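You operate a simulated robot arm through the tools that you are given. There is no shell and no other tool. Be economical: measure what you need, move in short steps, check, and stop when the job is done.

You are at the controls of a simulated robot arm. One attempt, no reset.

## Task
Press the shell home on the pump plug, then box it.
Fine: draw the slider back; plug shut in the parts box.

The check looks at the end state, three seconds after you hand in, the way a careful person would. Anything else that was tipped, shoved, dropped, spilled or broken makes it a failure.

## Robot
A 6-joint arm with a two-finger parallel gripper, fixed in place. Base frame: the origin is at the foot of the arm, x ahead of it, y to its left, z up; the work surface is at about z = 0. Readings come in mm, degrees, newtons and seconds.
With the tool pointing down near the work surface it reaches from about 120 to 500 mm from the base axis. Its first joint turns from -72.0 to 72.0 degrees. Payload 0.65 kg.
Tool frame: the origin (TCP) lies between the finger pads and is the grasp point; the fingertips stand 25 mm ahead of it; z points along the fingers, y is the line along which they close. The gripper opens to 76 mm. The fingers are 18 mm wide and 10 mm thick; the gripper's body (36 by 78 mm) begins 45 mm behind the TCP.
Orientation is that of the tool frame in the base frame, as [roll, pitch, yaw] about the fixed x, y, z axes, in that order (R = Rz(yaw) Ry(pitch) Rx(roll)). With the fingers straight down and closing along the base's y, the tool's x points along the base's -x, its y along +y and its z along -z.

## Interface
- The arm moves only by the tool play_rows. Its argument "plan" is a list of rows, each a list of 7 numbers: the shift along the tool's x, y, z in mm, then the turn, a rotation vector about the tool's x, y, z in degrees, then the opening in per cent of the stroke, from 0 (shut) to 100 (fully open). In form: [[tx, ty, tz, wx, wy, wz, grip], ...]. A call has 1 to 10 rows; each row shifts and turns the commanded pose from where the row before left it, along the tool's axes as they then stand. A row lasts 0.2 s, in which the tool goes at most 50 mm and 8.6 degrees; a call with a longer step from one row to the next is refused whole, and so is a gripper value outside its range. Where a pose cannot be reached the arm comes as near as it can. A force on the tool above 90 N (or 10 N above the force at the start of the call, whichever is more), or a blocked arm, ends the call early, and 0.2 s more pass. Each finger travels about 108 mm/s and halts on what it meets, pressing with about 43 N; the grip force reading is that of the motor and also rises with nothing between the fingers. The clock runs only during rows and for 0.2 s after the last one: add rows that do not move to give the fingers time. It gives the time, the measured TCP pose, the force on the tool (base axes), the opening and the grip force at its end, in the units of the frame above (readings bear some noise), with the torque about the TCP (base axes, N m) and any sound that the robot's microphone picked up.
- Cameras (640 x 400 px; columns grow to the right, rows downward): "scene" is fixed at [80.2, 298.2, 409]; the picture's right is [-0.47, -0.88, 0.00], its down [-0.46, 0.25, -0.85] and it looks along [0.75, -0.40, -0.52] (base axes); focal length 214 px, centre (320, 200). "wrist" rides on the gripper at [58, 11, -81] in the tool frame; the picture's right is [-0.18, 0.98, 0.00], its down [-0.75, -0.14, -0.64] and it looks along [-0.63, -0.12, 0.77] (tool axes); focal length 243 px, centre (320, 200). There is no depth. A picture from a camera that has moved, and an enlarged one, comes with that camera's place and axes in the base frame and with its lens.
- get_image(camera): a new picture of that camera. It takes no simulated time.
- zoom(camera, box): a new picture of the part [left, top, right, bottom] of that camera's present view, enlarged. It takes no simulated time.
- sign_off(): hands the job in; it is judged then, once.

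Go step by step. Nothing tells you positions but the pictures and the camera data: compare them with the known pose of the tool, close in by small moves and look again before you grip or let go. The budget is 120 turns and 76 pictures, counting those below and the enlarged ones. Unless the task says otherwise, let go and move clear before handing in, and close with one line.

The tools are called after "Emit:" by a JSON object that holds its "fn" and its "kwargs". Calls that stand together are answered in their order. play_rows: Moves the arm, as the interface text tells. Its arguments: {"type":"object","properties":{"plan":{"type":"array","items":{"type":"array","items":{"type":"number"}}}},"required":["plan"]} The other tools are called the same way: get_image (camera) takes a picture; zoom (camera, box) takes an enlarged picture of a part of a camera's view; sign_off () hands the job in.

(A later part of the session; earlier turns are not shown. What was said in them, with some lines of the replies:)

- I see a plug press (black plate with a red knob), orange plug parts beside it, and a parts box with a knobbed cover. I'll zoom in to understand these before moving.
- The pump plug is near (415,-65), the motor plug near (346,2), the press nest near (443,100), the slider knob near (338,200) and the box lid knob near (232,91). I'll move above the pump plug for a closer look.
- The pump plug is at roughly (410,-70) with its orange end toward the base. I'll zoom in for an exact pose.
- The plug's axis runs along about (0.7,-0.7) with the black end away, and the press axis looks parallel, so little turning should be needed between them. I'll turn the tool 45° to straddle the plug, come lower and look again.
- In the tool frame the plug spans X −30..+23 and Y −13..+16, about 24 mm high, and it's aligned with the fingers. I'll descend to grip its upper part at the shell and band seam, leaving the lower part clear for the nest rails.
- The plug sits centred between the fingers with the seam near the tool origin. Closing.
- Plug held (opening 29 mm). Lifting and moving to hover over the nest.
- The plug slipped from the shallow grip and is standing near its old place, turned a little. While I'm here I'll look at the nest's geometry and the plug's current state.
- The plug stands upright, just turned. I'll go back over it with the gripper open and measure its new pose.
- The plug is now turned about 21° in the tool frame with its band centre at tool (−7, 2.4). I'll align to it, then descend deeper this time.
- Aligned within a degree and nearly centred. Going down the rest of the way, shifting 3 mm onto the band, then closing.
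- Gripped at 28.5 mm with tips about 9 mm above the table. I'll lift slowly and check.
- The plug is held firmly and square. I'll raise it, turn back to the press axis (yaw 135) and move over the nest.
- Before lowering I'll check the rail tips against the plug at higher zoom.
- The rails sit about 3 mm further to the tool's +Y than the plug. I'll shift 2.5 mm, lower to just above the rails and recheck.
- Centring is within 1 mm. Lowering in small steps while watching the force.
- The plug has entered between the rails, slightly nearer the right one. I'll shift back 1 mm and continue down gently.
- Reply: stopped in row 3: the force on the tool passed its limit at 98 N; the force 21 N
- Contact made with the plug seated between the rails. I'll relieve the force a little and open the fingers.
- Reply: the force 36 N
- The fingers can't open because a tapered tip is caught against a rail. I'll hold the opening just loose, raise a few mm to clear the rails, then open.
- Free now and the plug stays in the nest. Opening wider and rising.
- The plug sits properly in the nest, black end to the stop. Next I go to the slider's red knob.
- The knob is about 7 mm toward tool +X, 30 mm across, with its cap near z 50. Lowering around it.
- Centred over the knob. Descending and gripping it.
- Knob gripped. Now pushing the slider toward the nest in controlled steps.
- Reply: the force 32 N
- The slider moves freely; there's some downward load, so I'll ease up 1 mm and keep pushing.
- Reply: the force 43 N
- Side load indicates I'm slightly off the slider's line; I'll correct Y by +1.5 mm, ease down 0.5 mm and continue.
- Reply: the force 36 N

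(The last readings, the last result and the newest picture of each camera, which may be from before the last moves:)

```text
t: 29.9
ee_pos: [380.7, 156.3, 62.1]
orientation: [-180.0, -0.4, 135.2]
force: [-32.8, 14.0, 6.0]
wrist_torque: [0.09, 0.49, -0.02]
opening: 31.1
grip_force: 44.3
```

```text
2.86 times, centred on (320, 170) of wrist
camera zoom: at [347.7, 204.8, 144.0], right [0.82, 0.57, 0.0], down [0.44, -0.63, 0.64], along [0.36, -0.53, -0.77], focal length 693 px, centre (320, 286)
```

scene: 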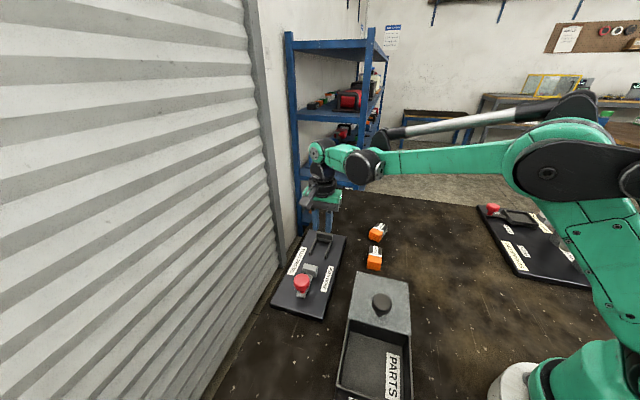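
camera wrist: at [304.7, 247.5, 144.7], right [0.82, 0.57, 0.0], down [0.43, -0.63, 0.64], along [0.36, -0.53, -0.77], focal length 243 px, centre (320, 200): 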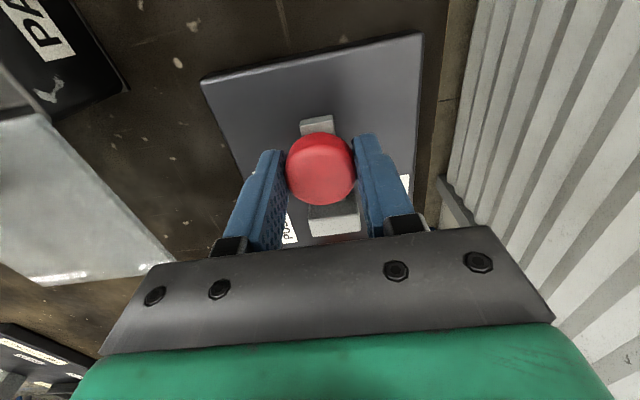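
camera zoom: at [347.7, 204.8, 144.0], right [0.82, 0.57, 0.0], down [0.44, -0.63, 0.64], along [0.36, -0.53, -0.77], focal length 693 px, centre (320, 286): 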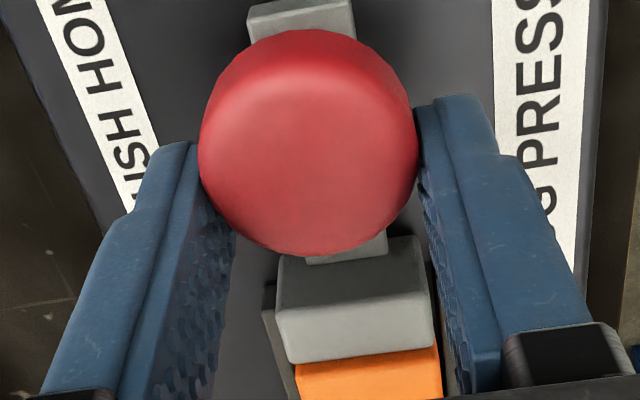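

The ram has met the orange shell and resistance builds (about 33 N). Pushing further.

Emit:
{"fn": "play_rows", "kwargs": {"plan": [[-2, 0, 0, 0, 0, 0, 0], [-2, 0, 0, 0, 0, 0, 0], [-2, 0, 0, 0, 0, 0, 0], [0, 0, 0, 0, 0, 0, 0]]}}

```text
t: 30.9
ee_pos: [387.4, 152.1, 63.0]
orientation: [179.8, -0.1, 135.0]
force: [0.3, 0.3, 0.4]
wrist_torque: [0.0, -0.03, 0.0]
opening: 0.0
grip_force: 23.6
```

The fingers slipped off the domed knob and shut. Looking before the next move.

Emit:
{"fn": "get_image", "kwargs": {"camera": "wrist"}}

Emit:
{"fn": "zoom", "kwargs": {"camera": "scene", "box": [270, 190, 360, 290]}}

```text
30 pictures are left
camera wrist: at [353.5, 200.2, 144.2], right [0.82, 0.57, 0.0], down [0.43, -0.63, 0.64], along [0.36, -0.53, -0.77], focal length 243 px, centre (320, 200)
```

wrist: 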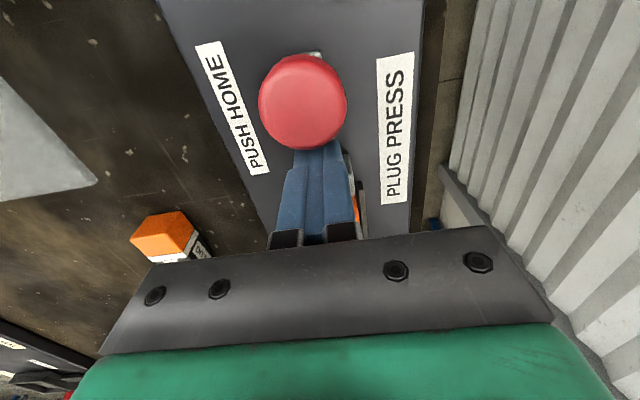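

```text
4.00 times, centred on (315, 240) of scene
camera zoom: at [80.2, 298.2, 409.0], right [-0.47, -0.88, 0.0], down [-0.46, 0.25, -0.85], along [0.75, -0.4, -0.52], focal length 858 px, centre (340, 40)
```

zoom: 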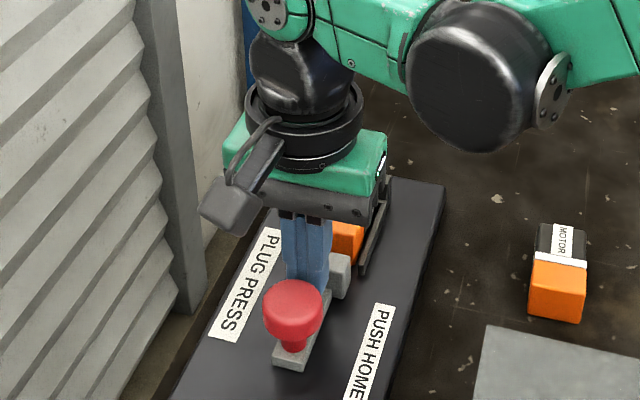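

The closed fingers now stand between knob and ram. I'll rise, go behind the knob and push it with the shut fingers.

Emit:
{"fn": "play_rows", "kwargs": {"plan": [[0, 0, -20, 0, 0, 0, 0], [0, 0, -25, 0, 0, 0, 0], [20, -0.5, 0, 0, 0, 0, 0], [20, -0.5, 0, 0, 0, 0, 0], [20, 0, 0, 0, 0, 0, 0], [0, 0, 20, 0, 0, 0, 0], [0, 0, 24, 0, 0, 0, 0], [0, 0, 0, 0, 0, 0, 0]]}}

Emit:
{"fn": "get_image", "kwargs": {"camera": "wrist"}}

Emit:
{"fn": "zoom", "kwargs": {"camera": "scene", "box": [270, 190, 360, 300]}}

```text
t: 32.7
ee_pos: [340.9, 193.6, 59.5]
orientation: [179.8, -0.1, 135.0]
force: [-0.5, -0.3, 0.1]
wrist_torque: [0.01, -0.02, -0.04]
opening: 0.1
grip_force: 23.9
```

```text
28 pictures are left
camera wrist: at [308.1, 242.7, 142.4], right [0.82, 0.57, 0.0], down [0.43, -0.63, 0.64], along [0.36, -0.53, -0.77], focal length 243 px, centre (320, 200)
```

wrist: 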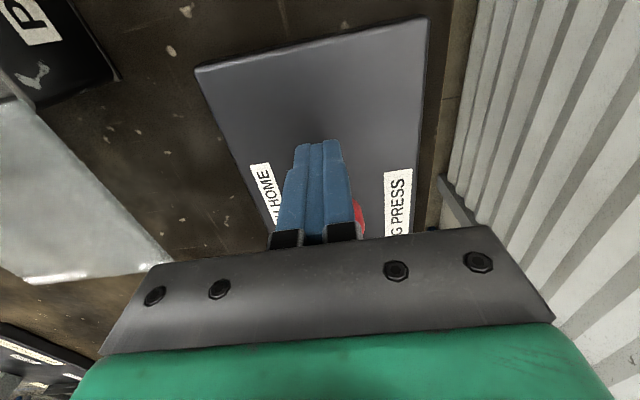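

```text
3.64 times, centred on (315, 245) of scene
camera zoom: at [80.2, 298.2, 409.0], right [-0.47, -0.88, 0.0], down [-0.46, 0.25, -0.85], along [0.75, -0.4, -0.52], focal length 780 px, centre (338, 36)
```

zoom: 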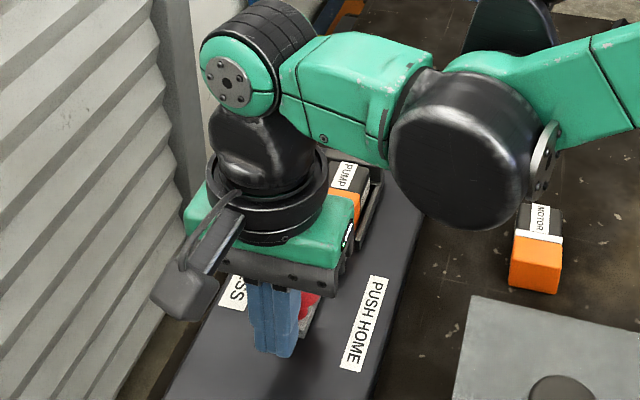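

I'm about 2 mm to one side of the knob's line; correct that and push forward.

Emit:
{"fn": "play_rows", "kwargs": {"plan": [[0, 2.2, 0, 0, 0, 0, 0], [-6, 0, 0, 0, 0, 0, 0], [-6, 0, 0, 0, 0, 0, 0], [-6, 0, 0, 0, 0, 0, 0], [-5, 0, 0, 0, 0, 0, 0], [-4, 0, 0, 0, 0, 0, 0], [0, 0, 0, 0, 0, 0, 0]]}}

Emit:
{"fn": "zoom", "kwargs": {"camera": "scene", "box": [270, 190, 360, 290]}}

```text
t: 34.3
ee_pos: [360.1, 182.7, 62.1]
orientation: [179.8, -1.2, 135.6]
force: [-55.9, 46.7, 12.6]
wrist_torque: [0.03, 0.24, -0.24]
opening: 0.0
grip_force: 23.9
```

```text
4.00 times, centred on (315, 240) of scene
camera zoom: at [80.1, 298.2, 409.0], right [-0.47, -0.88, 0.0], down [-0.46, 0.25, -0.85], along [0.75, -0.4, -0.52], focal length 858 px, centre (340, 40)
```

zoom: 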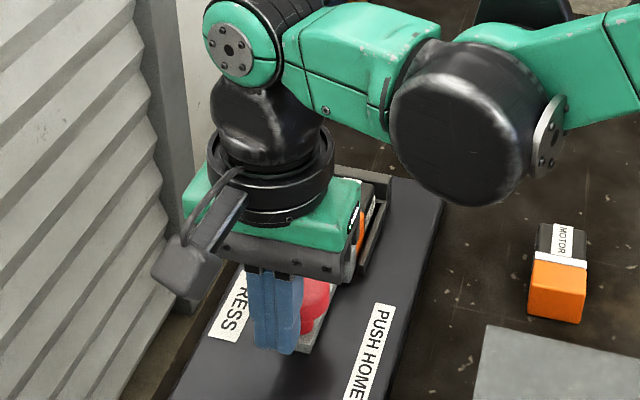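

Now pushing at about 73 N along the axis. I'll push on in small steps and listen for it seating.

Emit:
{"fn": "play_rows", "kwargs": {"plan": [[-1, 0, 0, 0, 0, 0, 0], [-1, 0, 0, 0, 0, 0, 0], [-1, 0, 0, 0, 0, 0, 0], [0, 0, 0, 0, 0, 0, 0]]}}

```text
t: 35.1
ee_pos: [360.7, 182.8, 63.1]
orientation: [179.7, -1.6, 135.9]
force: [-6.2, 5.6, -1.4]
wrist_torque: [-0.01, 0.06, -0.03]
opening: 0.0
grip_force: 23.0
stopped in row 4: the force on the tool passed its limit at 91 N (the readings are from after the stop); the commanded pose is now the measured one
```

It met a hard stop at 91 N. I'll back off, rise and inspect whether the shell is home.

Emit:
{"fn": "play_rows", "kwargs": {"plan": [[6, 0, 0, 0, 1.6, 0, 0], [0, 0, -20, 0, 0, 0, 0], [0, 0, -25, 0, 0, 0, 0], [0, 0, -25, 0, 0, 0, 0], [0, 0, 0, 0, 0, 0, 0]]}}

Emit:
{"fn": "get_image", "kwargs": {"camera": "wrist"}}

Emit:
{"fn": "zoom", "kwargs": {"camera": "scene", "box": [280, 210, 360, 290]}}

```text
t: 36.3
ee_pos: [359.7, 185.4, 133.7]
orientation: [179.5, -3.1, 135.7]
force: [0.7, -0.5, 0.3]
wrist_torque: [0.01, 0.0, 0.03]
opening: 0.1
grip_force: 24.0
```

```text
25 pictures are left
camera wrist: at [328.3, 230.2, 217.9], right [0.82, 0.58, 0.0], down [0.46, -0.65, 0.6], along [0.34, -0.49, -0.8], focal length 243 px, centre (320, 200)
```

wrist: 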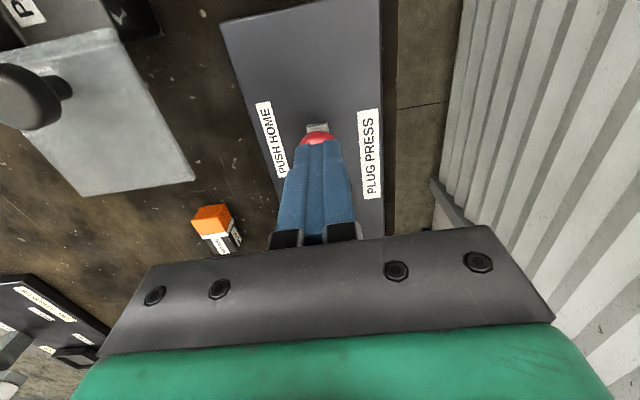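

```text
5.00 times, centred on (320, 250) of scene
camera zoom: at [80.2, 298.2, 409.0], right [-0.47, -0.88, 0.0], down [-0.46, 0.25, -0.85], along [0.75, -0.4, -0.52], focal length 1072 px, centre (320, -50)
```

zoom: 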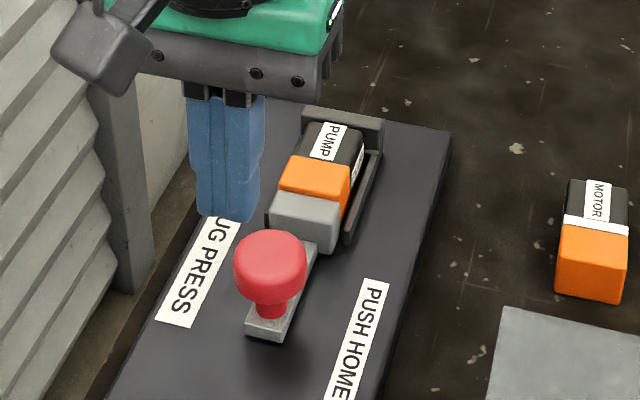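

The white band is now covered, so the shell is home. I'll straighten the tool, come down between knob and ram, and draw the slider back.

Emit:
{"fn": "play_rows", "kwargs": {"plan": [[0, 0, 0, 0, -3.1, 0, 0], [-19, -1.5, 0, 0, 0, 0, 0], [-18, -1.5, 0, 0, 0, 0, 0], [-18, -1.4, 0, 0, 0, 0, 0], [0, 0, 20, 0, 0, 0, 0], [0, 0, 15, 0, 0, 0, 0], [0, 0, 0, 0, 0, 0, 0]]}}

Emit:
{"fn": "get_image", "kwargs": {"camera": "wrist"}}

```text
t: 37.9
ee_pos: [396.5, 145.8, 97.9]
orientation: [179.6, 0.0, 135.7]
force: [-1.0, -0.6, 0.0]
wrist_torque: [0.0, 0.0, 0.01]
opening: 0.0
grip_force: 23.5
```

```text
23 pictures are left
camera wrist: at [362.1, 192.6, 179.8], right [0.82, 0.58, 0.01], down [0.44, -0.63, 0.64], along [0.37, -0.52, -0.77], focal length 243 px, centre (320, 200)
```

wrist: 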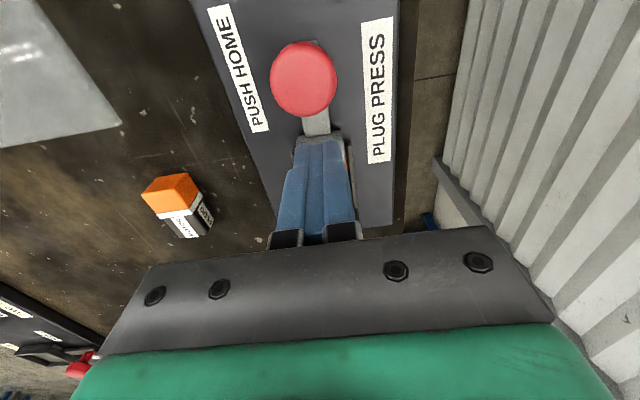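

The knob is 29 mm behind the fingers, 3 mm to one side. Lowering and dragging back.

Emit:
{"fn": "play_rows", "kwargs": {"plan": [[0, -2.5, 15, 0, 0, 0, 0], [0, 0, 12, 0, 0, 0, 0], [0, 0, 7, 0, 0, 0, 0], [0, 0, 0, 0, 0, 0, 0]]}}

Emit:
{"fn": "play_rows", "kwargs": {"plan": [[6, 0, 0, 0, 0, 0, 0], [7, 0, 0, 0, 0, 0, 0], [7, 0, 0, 0, 0, 0, 0], [7, 0, 0, 0, 0, 0, 0], [7, 0, 0, 0, 0, 0, 0], [7, 0, 0, 0, 0, 0, 0], [7, 0, 0, 0, 0, 0, 0], [4, 0, 0, 0, 0, 0, 0], [0, 0, 0, 0, 0, 0, 0]]}}

Emit:
{"fn": "zoom", "kwargs": {"camera": "scene", "box": [260, 190, 360, 310]}}

```text
t: 38.9
ee_pos: [394.8, 142.3, 64.3]
orientation: [179.6, 0.0, 135.8]
force: [0.2, 0.2, 0.2]
wrist_torque: [0.01, -0.01, 0.0]
opening: 0.0
grip_force: 23.7
```

```text
t: 40.9
ee_pos: [357.4, 176.5, 64.3]
orientation: [179.6, 0.1, 135.8]
force: [1.1, 0.7, -0.4]
wrist_torque: [-0.01, -0.02, -0.04]
opening: 0.1
grip_force: 23.9
```

```text
3.33 times, centred on (310, 250) of scene
camera zoom: at [80.2, 298.2, 409.0], right [-0.47, -0.88, 0.0], down [-0.46, 0.25, -0.85], along [0.75, -0.4, -0.52], focal length 715 px, centre (353, 33)
```

zoom: 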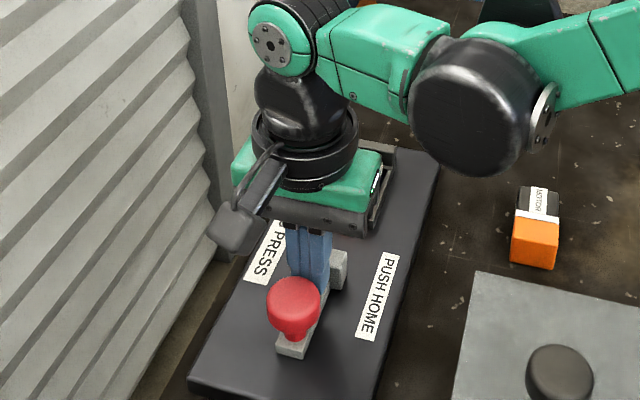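

Slider nearly at its original place; pulling on until it meets its back stop.

Emit:
{"fn": "play_rows", "kwargs": {"plan": [[3, 0, 0, 0, 0, 0, 0], [3, 0, 0, 0, 0, 0, 0], [2, 0, 0, 0, 0, 0, 0], [2, 0, 0, 0, 0, 0, 0], [0, 0, 0, 0, 0, 0, 0]]}}

```text
t: 42.1
ee_pos: [353.2, 178.4, 64.0]
orientation: [179.7, 1.2, 135.2]
force: [59.8, -48.9, -9.7]
wrist_torque: [-0.47, -0.74, -0.3]
opening: 0.0
grip_force: 23.5
```

The slider is fully back at its stop. Releasing the load, rising and returning over the nest with fingers opening.

Emit:
{"fn": "play_rows", "kwargs": {"plan": [[-12, 0, 0, 0, 0, 0, 0], [0, 0, -25, 0, 0, 0, 0], [0, 0, -30, 0, 0, 0, 20], [-22, 2, 0, 0, 0, 0, 60], [-22, 2, 0, 0, 0, 0, 60], [-22, 2, 0, 0, 0, 0, 70], [-26, 0, 0, 0, 0, 0, 70], [0, 0, 0, 0, 0, 0, 70]]}}

Emit:
{"fn": "get_image", "kwargs": {"camera": "wrist"}}

Emit:
{"fn": "zoom", "kwargs": {"camera": "scene", "box": [250, 190, 430, 400]}}

```text
t: 43.9
ee_pos: [427.6, 116.6, 118.0]
orientation: [179.6, 0.1, 135.8]
force: [-0.4, -0.1, -0.3]
wrist_torque: [0.01, 0.01, 0.01]
opening: 53.2
grip_force: 0.0
```

```text
21 pictures are left
camera wrist: at [393.4, 165.1, 200.4], right [0.82, 0.58, 0.01], down [0.44, -0.63, 0.64], along [0.37, -0.52, -0.77], focal length 243 px, centre (320, 200)
```

wrist: 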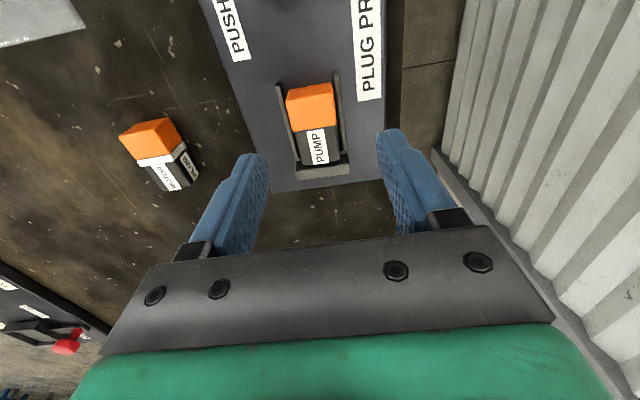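

```text
1.90 times, centred on (340, 295) of scene
camera zoom: at [80.2, 298.2, 409.0], right [-0.47, -0.88, 0.0], down [-0.46, 0.25, -0.85], along [0.75, -0.4, -0.52], focal length 408 px, centre (282, 19)
```

zoom: 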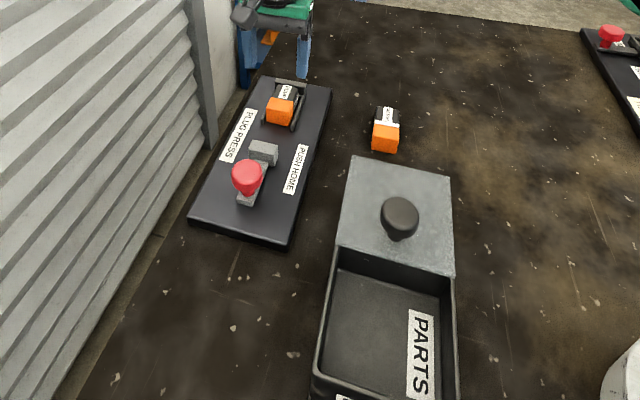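

All is in order: shell home, slider back. Zooming on the plug to line up the regrip.

Emit:
{"fn": "zoom", "kwargs": {"camera": "wrist", "box": [260, 60, 370, 190]}}

```text
3.08 times, centred on (315, 125) of wrist
camera zoom: at [393.4, 165.1, 200.4], right [0.82, 0.58, 0.01], down [0.44, -0.63, 0.64], along [0.37, -0.52, -0.77], focal length 746 px, centre (335, 431)
```

zoom: 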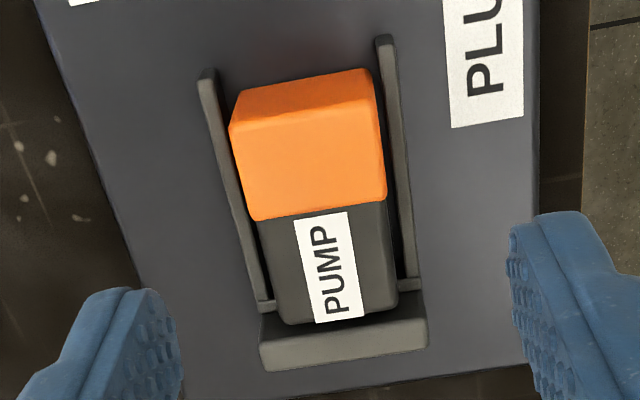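

The plug spans X −36..+11 with the shell at X −9..+11, centred at Y −5. I'll align on the shell and descend.

Emit:
{"fn": "play_rows", "kwargs": {"plan": [[-3, -4.9, 20, 0, 0, 0, 70], [0, 0, 25, 0, 0, 0, 70], [0, 0, 15, 0, 0, 0, 70], [0, 0, 4, 0, 0, 0, 70], [0, 0, 0, 0, 0, 0, 70]]}}

Emit:
{"fn": "zoom", "kwargs": {"camera": "wrist", "box": [200, 60, 440, 240]}}

```text
t: 45.1
ee_pos: [428.2, 110.4, 55.3]
orientation: [179.6, 0.0, 135.9]
force: [1.2, 0.3, 0.1]
wrist_torque: [-0.01, 0.01, -0.02]
opening: 53.5
grip_force: 0.0
```

```text
2.22 times, centred on (320, 150) of wrist
camera zoom: at [392.8, 158.0, 136.4], right [0.82, 0.58, 0.01], down [0.44, -0.63, 0.64], along [0.37, -0.52, -0.77], focal length 539 px, centre (320, 311)
```

zoom: 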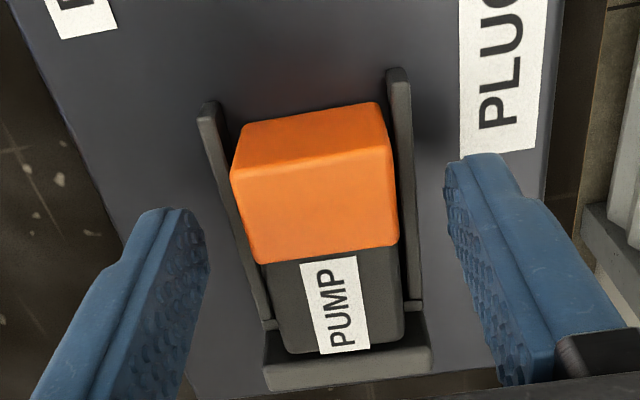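

Centred. Down 2.5 mm more, then close slowly.

Emit:
{"fn": "play_rows", "kwargs": {"plan": [[2, 0, 1, 0, 0, 0, 70], [0, 0, 1.5, 0, 0, 0, 60], [0, 0, 0, 0, 0, 0, 45], [0, 0, 0, 0, 0, 0, 20], [0, 0, 0, 0, 0, 0, 0], [0, 0, 0, 0, 0, 0, 0]]}}

```text
t: 46.5
ee_pos: [425.5, 112.2, 53.2]
orientation: [179.6, 0.1, 135.8]
force: [-2.5, 1.9, -0.8]
wrist_torque: [0.05, 0.04, -0.07]
opening: 28.9
grip_force: 42.8
```

Gripped at 28.9 mm. Lifting slowly.

Emit:
{"fn": "play_rows", "kwargs": {"plan": [[0, 0, -2, 0, 0, 0, 0], [0, 0, -3, 0, 0, 0, 0], [0, 0, -4, 0, 0, 0, 0], [0, 0, -6, 0, 0, 0, 0], [0, 0, -8, 0, 0, 0, 0], [0, 0, -8, 0, 0, 0, 0], [0, 0, 0, 0, 0, 0, 0]]}}

Emit:
{"fn": "zoom", "kwargs": {"camera": "wrist", "box": [200, 60, 440, 240]}}

Emit:
{"fn": "zoom", "kwargs": {"camera": "scene", "box": [270, 180, 360, 280]}}

```text
t: 48.1
ee_pos: [425.4, 113.1, 85.5]
orientation: [179.7, 0.0, 135.9]
force: [0.0, 0.2, -0.1]
wrist_torque: [-0.02, 0.01, -0.03]
opening: 28.9
grip_force: 43.0
```

```text
2.22 times, centred on (320, 150) of wrist
camera zoom: at [391.1, 160.8, 165.7], right [0.82, 0.58, 0.01], down [0.44, -0.63, 0.64], along [0.37, -0.52, -0.77], focal length 539 px, centre (320, 311)
```

zoom: 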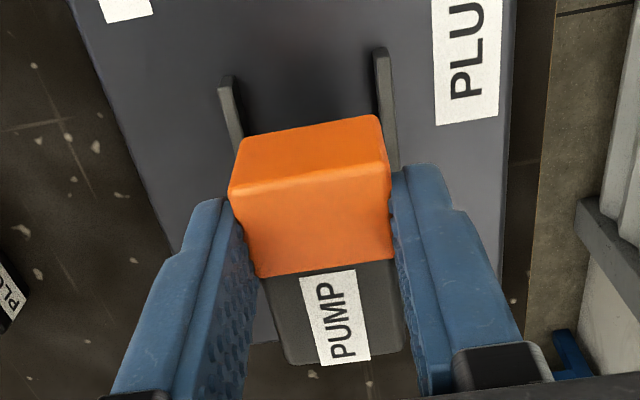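

```text
4.00 times, centred on (315, 230) of scene
camera zoom: at [80.2, 298.2, 409.0], right [-0.47, -0.88, 0.0], down [-0.46, 0.25, -0.85], along [0.75, -0.4, -0.52], focal length 858 px, centre (340, 80)
```

zoom: 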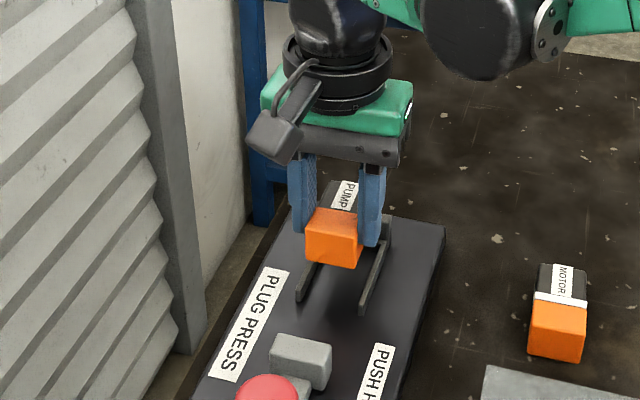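

Held securely. Now raise and carry toward the open half of the parts box, centred about (171,154).

Emit:
{"fn": "play_rows", "kwargs": {"plan": [[0, 0, -25, 0, 0, 0, 0], [0, 0, -30, 0, 0, 0, 0], [26, -18.8, 0, 0, 0, 0, 0], [26, -18.8, 0, 0, 0, 0, 0], [26, -18.8, 0, 0, 0, 0, 0], [26, -18.8, 0, 0, 0, 0, 0], [26, -18.8, 0, 0, 0, 0, 0], [26, -18.8, 0, 0, 0, 0, 0], [26, -18.8, 0, 0, 0, 0, 0], [0, 0, 0, 0, 0, 0, 0]]}}

Emit:
{"fn": "get_image", "kwargs": {"camera": "wrist"}}

Emit:
{"fn": "get_image", "kwargs": {"camera": "scene"}}

```text
t: 50.3
ee_pos: [201.0, 146.8, 138.7]
orientation: [179.6, 0.0, 135.7]
force: [0.5, 0.7, -1.2]
wrist_torque: [0.01, 0.02, 0.01]
opening: 28.6
grip_force: 42.8
```

```text
15 pictures are left
camera wrist: at [166.6, 194.6, 220.0], right [0.82, 0.58, 0.01], down [0.44, -0.63, 0.64], along [0.37, -0.52, -0.77], focal length 243 px, centre (320, 200)
```

wrist: 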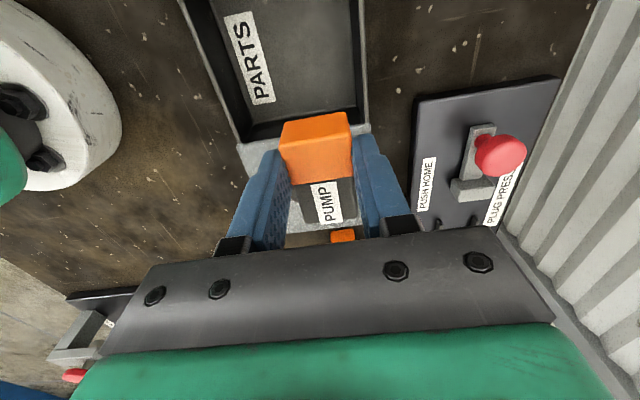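

```text
14 pictures are left
```

scene: 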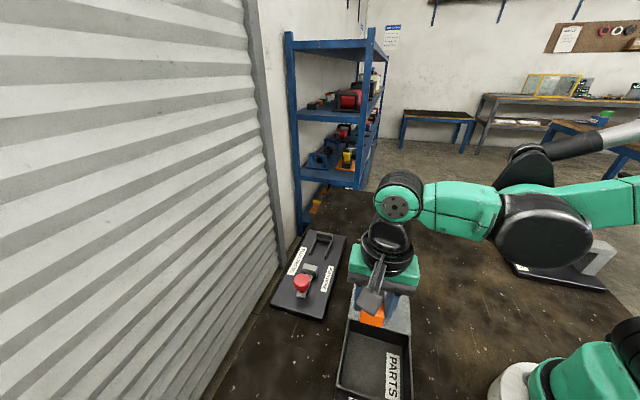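

The opening begins 22 mm behind the tool and its centre is about (34,−17) in tool axes. Shifting there and descending partway.

Emit:
{"fn": "play_rows", "kwargs": {"plan": [[17, -8.5, 0, 0, 0, 0, 0], [17, -8.5, 0, 0, 0, 0, 0], [0, 0, 20, 0, 0, 0, 0], [0, 0, 20, 0, 0, 0, 0], [0, 0, 10, 0, 0, 0, 0], [0, 0, 0, 0, 0, 0, 0]]}}

Emit:
{"fn": "get_image", "kwargs": {"camera": "wrist"}}

Emit:
{"fn": "zoom", "kwargs": {"camera": "scene", "box": [310, 260, 450, 400]}}

```text
t: 51.7
ee_pos: [166.1, 156.1, 87.9]
orientation: [179.5, -0.1, 135.8]
force: [-0.6, 0.2, -0.1]
wrist_torque: [-0.02, -0.01, 0.02]
opening: 28.8
grip_force: 43.1
```

```text
13 pictures are left
camera wrist: at [131.1, 205.5, 168.8], right [0.82, 0.58, 0.01], down [0.44, -0.63, 0.64], along [0.37, -0.52, -0.77], focal length 243 px, centre (320, 200)
```

wrist: 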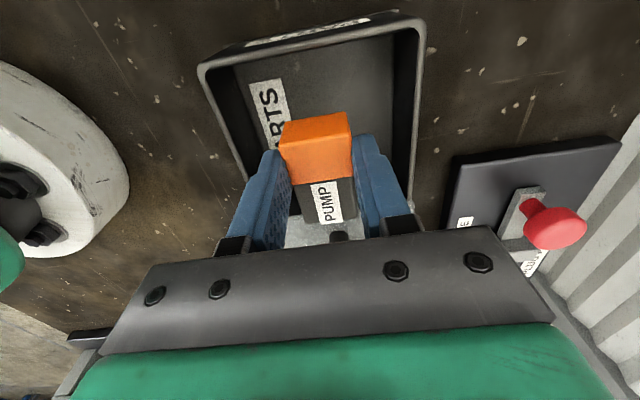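

```text
2.86 times, centred on (380, 330) of scene
camera zoom: at [80.2, 298.2, 409.0], right [-0.47, -0.88, 0.0], down [-0.46, 0.25, -0.85], along [0.75, -0.4, -0.52], focal length 613 px, centre (149, -171)
```

zoom: 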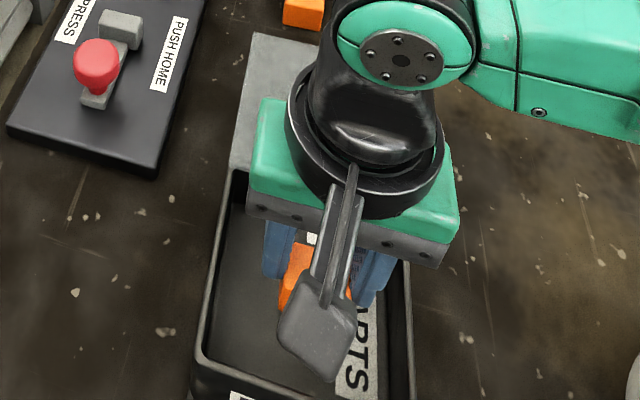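

Centred in the box (rim Y ±49, far wall at X 43). Descending.

Emit:
{"fn": "play_rows", "kwargs": {"plan": [[0, 0, 15, 0, 0, 0, 0], [0, 0, 15, 0, 0, 0, 0], [0, 0, 8, 0, 0, 0, 0], [0, 0, 0, 0, 0, 0, 0]]}}

Emit:
{"fn": "play_rows", "kwargs": {"plan": [[0, 0, 2, 0, 0, 0, 0], [0, 0, 2, 0, 0, 0, 0], [0, 0, 0, 0, 0, 0, 0]]}}

Emit:
{"fn": "play_rows", "kwargs": {"plan": [[0, 0, 1.5, 0, 0, 0, 0], [0, 0, 1.5, 0, 0, 0, 0], [0, 0, 0, 0, 0, 0, 0]]}}

Emit:
{"fn": "get_image", "kwargs": {"camera": "wrist"}}

```text
t: 52.7
ee_pos: [166.0, 155.1, 49.0]
orientation: [179.6, 0.1, 135.8]
force: [-0.1, 0.6, -0.9]
wrist_torque: [0.01, -0.01, -0.01]
opening: 28.8
grip_force: 42.9
```

```text
t: 53.5
ee_pos: [166.2, 155.9, 45.3]
orientation: [179.8, -0.1, 135.8]
force: [-8.5, 3.5, 28.4]
wrist_torque: [-0.03, 0.31, -0.04]
opening: 28.8
grip_force: 43.5
```

```text
t: 54.3
ee_pos: [167.8, 155.9, 43.2]
orientation: [179.6, 0.1, 135.8]
force: [-14.8, -9.6, 27.4]
wrist_torque: [-0.33, 0.42, -0.08]
opening: 29.1
grip_force: 42.8
```

```text
11 pictures are left
camera wrist: at [133.1, 203.9, 124.2], right [0.82, 0.58, 0.0], down [0.44, -0.63, 0.64], along [0.37, -0.52, -0.77], focal length 243 px, centre (320, 200)
```

wrist: 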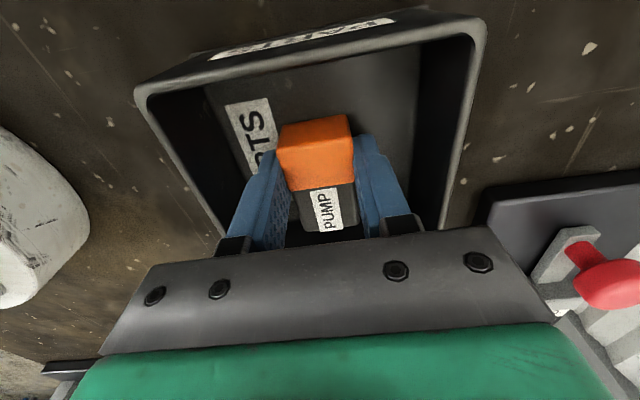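

The plug is on the box floor. Easing up slightly, releasing and rising.

Emit:
{"fn": "play_rows", "kwargs": {"plan": [[0, 0, -1, 0, 0, 0, 10], [0, 0, 0, 0, 0, 0, 45], [0, 0, 0, 0, 0, 0, 60], [0, 0, 0, 0, 0, 0, 60], [0, 0, -10, 0, 0, 0, 60], [0, 0, -30, 0, 0, 0, 60], [0, 0, -40, 0, 0, 0, 60], [-25, 0, -10, 0, 0, 0, 60], [-25, 0, 0, 0, 0, 0, 60], [0, 0, 0, 0, 0, 0, 60]]}}

Emit:
{"fn": "get_image", "kwargs": {"camera": "wrist"}}

```text
t: 56.5
ee_pos: [201.4, 119.1, 132.8]
orientation: [179.6, 0.0, 135.8]
force: [0.0, 0.1, -0.7]
wrist_torque: [0.07, 0.02, -0.02]
opening: 45.6
grip_force: 0.1
```

```text
10 pictures are left
camera wrist: at [166.5, 167.1, 214.2], right [0.82, 0.58, 0.01], down [0.44, -0.63, 0.64], along [0.37, -0.52, -0.77], focal length 243 px, centre (320, 200)
```

wrist: 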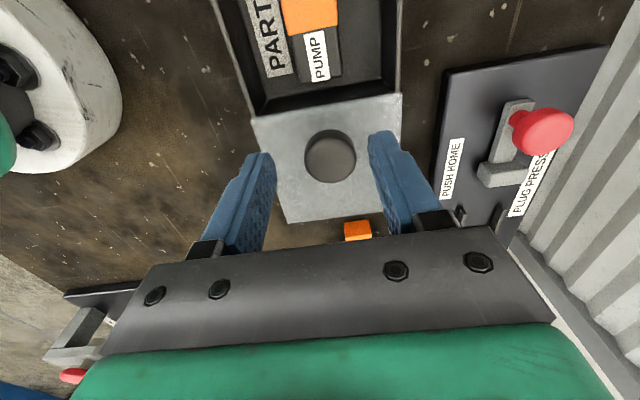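

The plug lies in the box. The lid lies behind with its knob near tool (−26, 3); I'll shut the fingers, go behind the knob and push the lid closed.

Emit:
{"fn": "play_rows", "kwargs": {"plan": [[-20, 1, 0, 0, 0, 0, 0], [-20, 1, 0, 0, 0, 0, 0], [-20, 1, 0, 0, 0, 0, 0], [0, 0, 20, 0, 0, 0, 0], [0, 0, 20, 0, 0, 0, 0], [0, 0, 8, 0, 0, 0, 0], [0, 0, 0, 0, 0, 0, 0]]}}

Emit:
{"fn": "get_image", "kwargs": {"camera": "wrist"}}

Emit:
{"fn": "zoom", "kwargs": {"camera": "scene", "box": [310, 240, 450, 400]}}

```text
t: 58.1
ee_pos: [249.7, 82.0, 87.4]
orientation: [179.6, 0.0, 135.9]
force: [0.5, -0.3, -0.3]
wrist_torque: [-0.02, -0.01, 0.03]
opening: 0.1
grip_force: 23.6
```

```text
9 pictures are left
camera wrist: at [214.6, 129.6, 168.8], right [0.82, 0.58, 0.01], down [0.44, -0.63, 0.64], along [0.37, -0.52, -0.77], focal length 243 px, centre (320, 200)
```

wrist: 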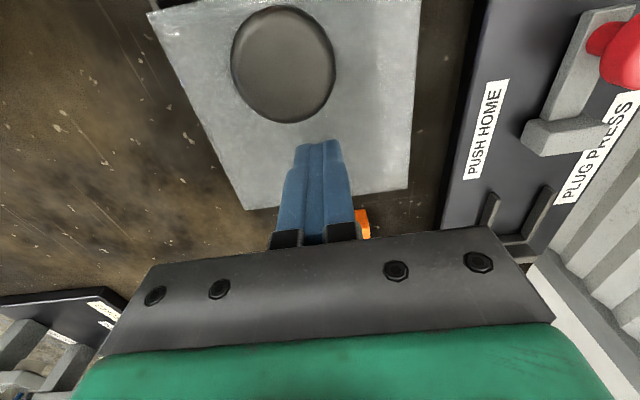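

```text
2.50 times, centred on (380, 320) of scene
camera zoom: at [80.2, 298.2, 409.0], right [-0.47, -0.88, 0.0], down [-0.46, 0.25, -0.85], along [0.75, -0.4, -0.52], focal length 536 px, centre (170, -100)
```

zoom: 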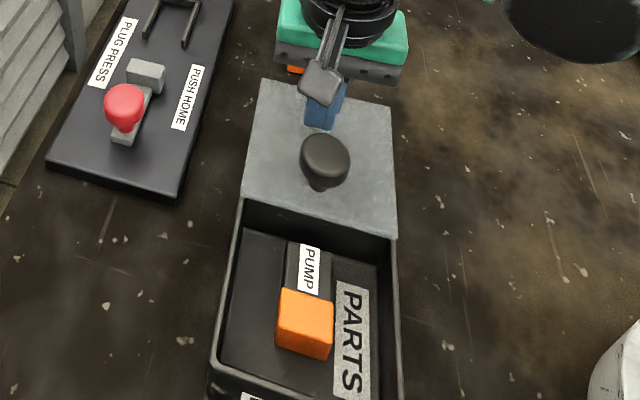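

The knob is at about tool (43, −4) with its cap near z 80; the shut fingertips (z 62) are right behind it. Pushing begins with a 4 mm sideways correction.

Emit:
{"fn": "play_rows", "kwargs": {"plan": [[0, -4, 0, 0, 0, 0, 0], [7, 0, 0, 0, 0, 0, 0], [7, 0, 0, 0, 0, 0, 0], [7, 0, 0, 0, 0, 0, 0], [7, 0, 0, 0, 0, 0, 0], [0, 0, 0, 0, 0, 0, 0]]}}

Emit:
{"fn": "zoom", "kwargs": {"camera": "scene", "box": [310, 240, 450, 400]}}

```text
t: 59.5
ee_pos: [225.2, 97.0, 86.7]
orientation: [179.7, 0.0, 135.8]
force: [0.1, 0.2, 0.2]
wrist_torque: [0.0, 0.04, 0.0]
opening: 0.0
grip_force: 23.7
```

```text
2.50 times, centred on (380, 320) of scene
camera zoom: at [80.2, 298.2, 409.0], right [-0.47, -0.88, 0.0], down [-0.46, 0.25, -0.85], along [0.75, -0.4, -0.52], focal length 536 px, centre (170, -100)
```

zoom: 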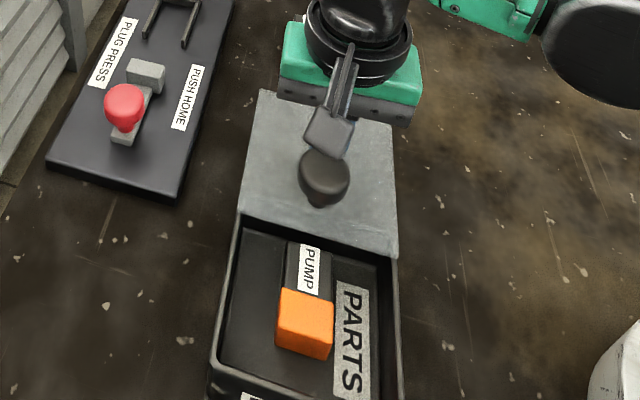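

The lid slides with almost no force and the box stays put. Continuing.

Emit:
{"fn": "play_rows", "kwargs": {"plan": [[7, 0, 0, 0, 0, 0, 0], [7, 0, 0, 0, 0, 0, 0], [7, 0, 0, 0, 0, 0, 0], [7, 0, 0, 0, 0, 0, 0], [7, 0, 0, 0, 0, 0, 0], [7, 0, 0, 0, 0, 0, 0], [7, 0, 0, 0, 0, 0, 0], [7, 0, 0, 0, 0, 0, 0], [0, 0, 0, 0, 0, 0, 0]]}}

Emit:
{"fn": "zoom", "kwargs": {"camera": "scene", "box": [310, 240, 450, 400]}}

```text
t: 61.5
ee_pos: [185.2, 138.6, 85.8]
orientation: [179.6, -0.1, 135.9]
force: [0.3, -0.6, -0.1]
wrist_torque: [0.02, -0.01, -0.02]
opening: 0.2
grip_force: 23.7
```

```text
2.50 times, centred on (380, 320) of scene
camera zoom: at [80.2, 298.2, 409.0], right [-0.47, -0.88, 0.0], down [-0.46, 0.25, -0.85], along [0.75, -0.4, -0.52], focal length 536 px, centre (170, -100)
```

zoom: 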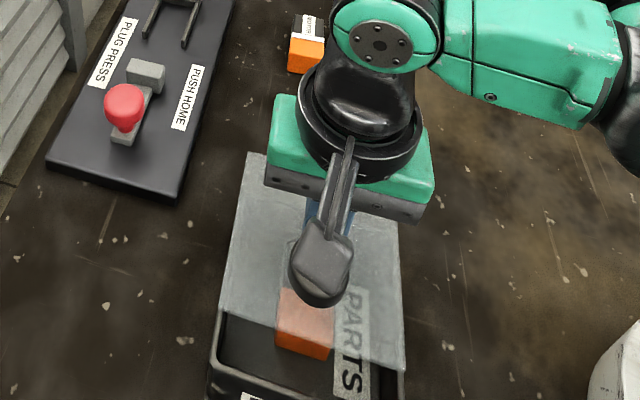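

The lid is about two-thirds shut. Pushing the rest until it stops.

Emit:
{"fn": "play_rows", "kwargs": {"plan": [[6, 0, 0, 0, 0, 0, 0], [6, 0, 0, 0, 0, 0, 0], [6, 0, 0, 0, 0, 0, 0], [4, 0, 0, 0, 0, 0, 0], [3, 0, 0, 0, 0, 0, 0], [0, 0, 0, 0, 0, 0, 0]]}}

Emit:
{"fn": "zoom", "kwargs": {"camera": "scene", "box": [310, 240, 450, 400]}}

```text
t: 62.9
ee_pos: [168.0, 154.8, 84.5]
orientation: [179.6, 0.1, 135.8]
force: [0.2, 0.4, 0.3]
wrist_torque: [-0.01, 0.0, 0.01]
opening: 0.1
grip_force: 24.3
```

```text
2.50 times, centred on (380, 320) of scene
camera zoom: at [80.2, 298.2, 409.0], right [-0.47, -0.88, 0.0], down [-0.46, 0.25, -0.85], along [0.75, -0.4, -0.52], focal length 536 px, centre (170, -100)
```

zoom: 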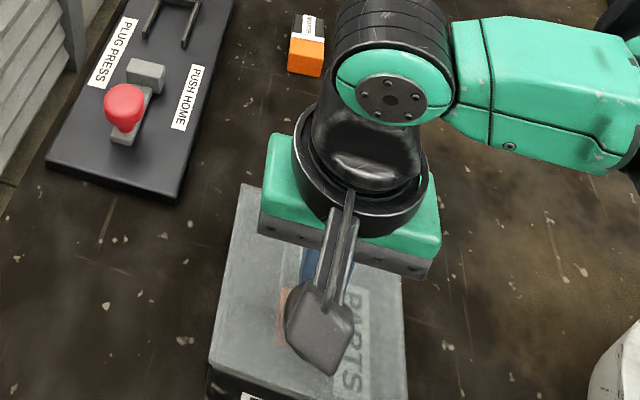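

Nearly shut, with still no resistance. A few more small steps to feel the stop.

Emit:
{"fn": "play_rows", "kwargs": {"plan": [[2, 0, 0, 0, 0, 0, 0], [2, 0, 0, 0, 0, 0, 0], [2, 0, 0, 0, 0, 0, 0], [0, 0, 0, 0, 0, 0, 0]]}}

```text
t: 63.9
ee_pos: [162.9, 159.3, 84.9]
orientation: [179.6, 0.1, 135.8]
force: [8.7, -4.5, 2.8]
wrist_torque: [0.03, -0.02, -0.06]
opening: 0.0
grip_force: 23.5
```

Resistance begins (about 9 N). One more millimetre to confirm it's the stop.

Emit:
{"fn": "play_rows", "kwargs": {"plan": [[1, 0, 0, 0, 0, 0, 0], [0, 0, 0, 0, 0, 0, 0]]}}

Emit:
{"fn": "zoom", "kwargs": {"camera": "scene", "box": [310, 260, 450, 400]}}

```text
t: 64.5
ee_pos: [161.7, 160.2, 86.5]
orientation: [179.7, 0.0, 135.7]
force: [6.7, -3.8, -1.2]
wrist_torque: [-0.05, 0.01, -0.05]
opening: 0.1
grip_force: 23.7
```

```text
2.86 times, centred on (380, 330) of scene
camera zoom: at [80.2, 298.2, 409.0], right [-0.47, -0.88, 0.0], down [-0.46, 0.25, -0.85], along [0.75, -0.4, -0.52], focal length 613 px, centre (149, -171)
```

zoom: 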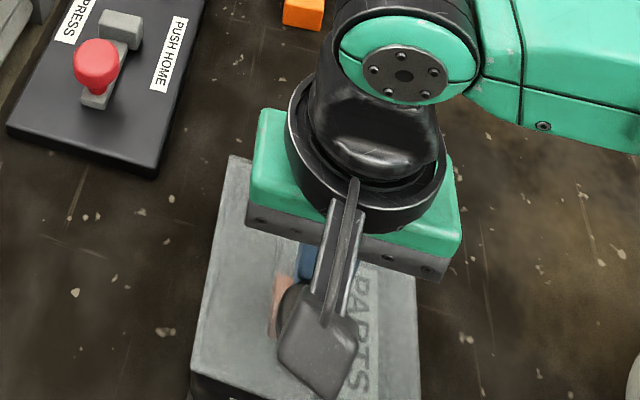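

The lid looks fully over the box. I'll back away and rise for a clear look.

Emit:
{"fn": "play_rows", "kwargs": {"plan": [[-8, 0, 0, 0, 0, 0, 0], [0, 0, -30, 0, 0, 0, 0], [0, 0, -40, 0, 0, 0, 0], [-30, 0, -30, 0, 0, 0, 0], [-35, 0, -20, 0, 0, 0, 0], [-35, 0, -10, 0, 0, 0, 0], [-35, 0, 0, 0, 0, 0, 0], [0, 0, 0, 0, 0, 0, 0]]}}

Emit:
{"fn": "zoom", "kwargs": {"camera": "scene", "box": [310, 260, 450, 400]}}

```text
t: 66.3
ee_pos: [265.7, 60.9, 214.1]
orientation: [179.7, 0.0, 135.7]
force: [-0.5, -0.2, -0.4]
wrist_torque: [-0.01, 0.01, 0.01]
opening: 0.0
grip_force: 23.8
```

```text
2.86 times, centred on (380, 330) of scene
camera zoom: at [80.2, 298.2, 409.0], right [-0.47, -0.88, 0.0], down [-0.46, 0.25, -0.85], along [0.75, -0.4, -0.52], focal length 613 px, centre (149, -171)
```

zoom: 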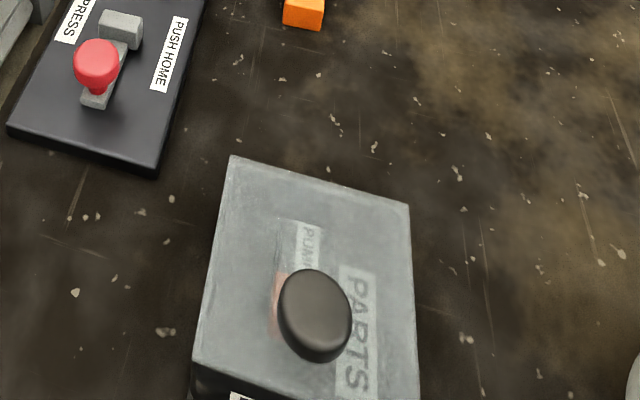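

The lid covers the box and the box hasn't moved. One close check of the front edge and one of the full scene.

Emit:
{"fn": "zoom", "kwargs": {"camera": "scene", "box": [365, 360, 465, 400]}}

Emit:
{"fn": "get_image", "kwargs": {"camera": "scene"}}

```text
6.40 times, centred on (415, 380) of scene
camera zoom: at [80.2, 298.2, 409.0], right [-0.47, -0.88, 0.0], down [-0.46, 0.25, -0.85], along [0.75, -0.4, -0.52], focal length 1373 px, centre (-288, -952)
```

zoom: 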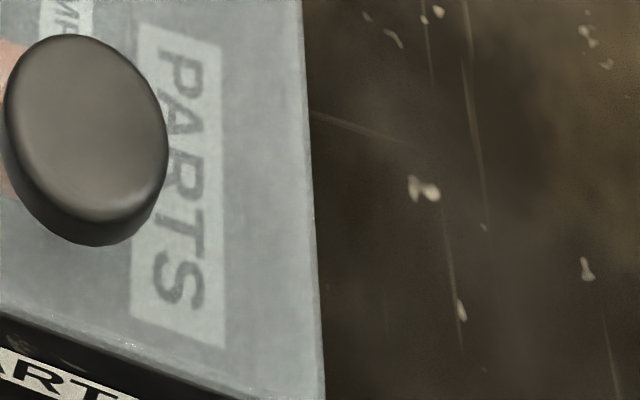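

```text
1 pictures are left
```

scene: 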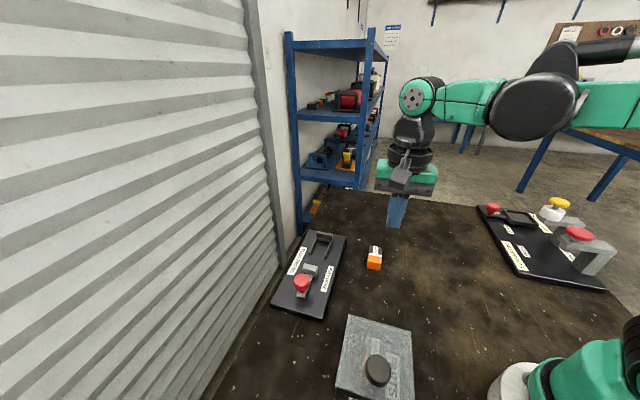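

The lid is flush over the front rim with the pump plug inside, the slider is back, and the motor plug and fixtures haven't moved. The arm is clear, so I'm handing in.

Emit:
{"fn": "sign_off", "kwargs": {}}

```text
The job is handed in.
```

The pump plug's shell is pressed home, the slider is drawn back, and the plug is shut in the parts box. The plug slipped from my first grip and turned a little on the bench, but stayed upright, and nothing else was disturbed.
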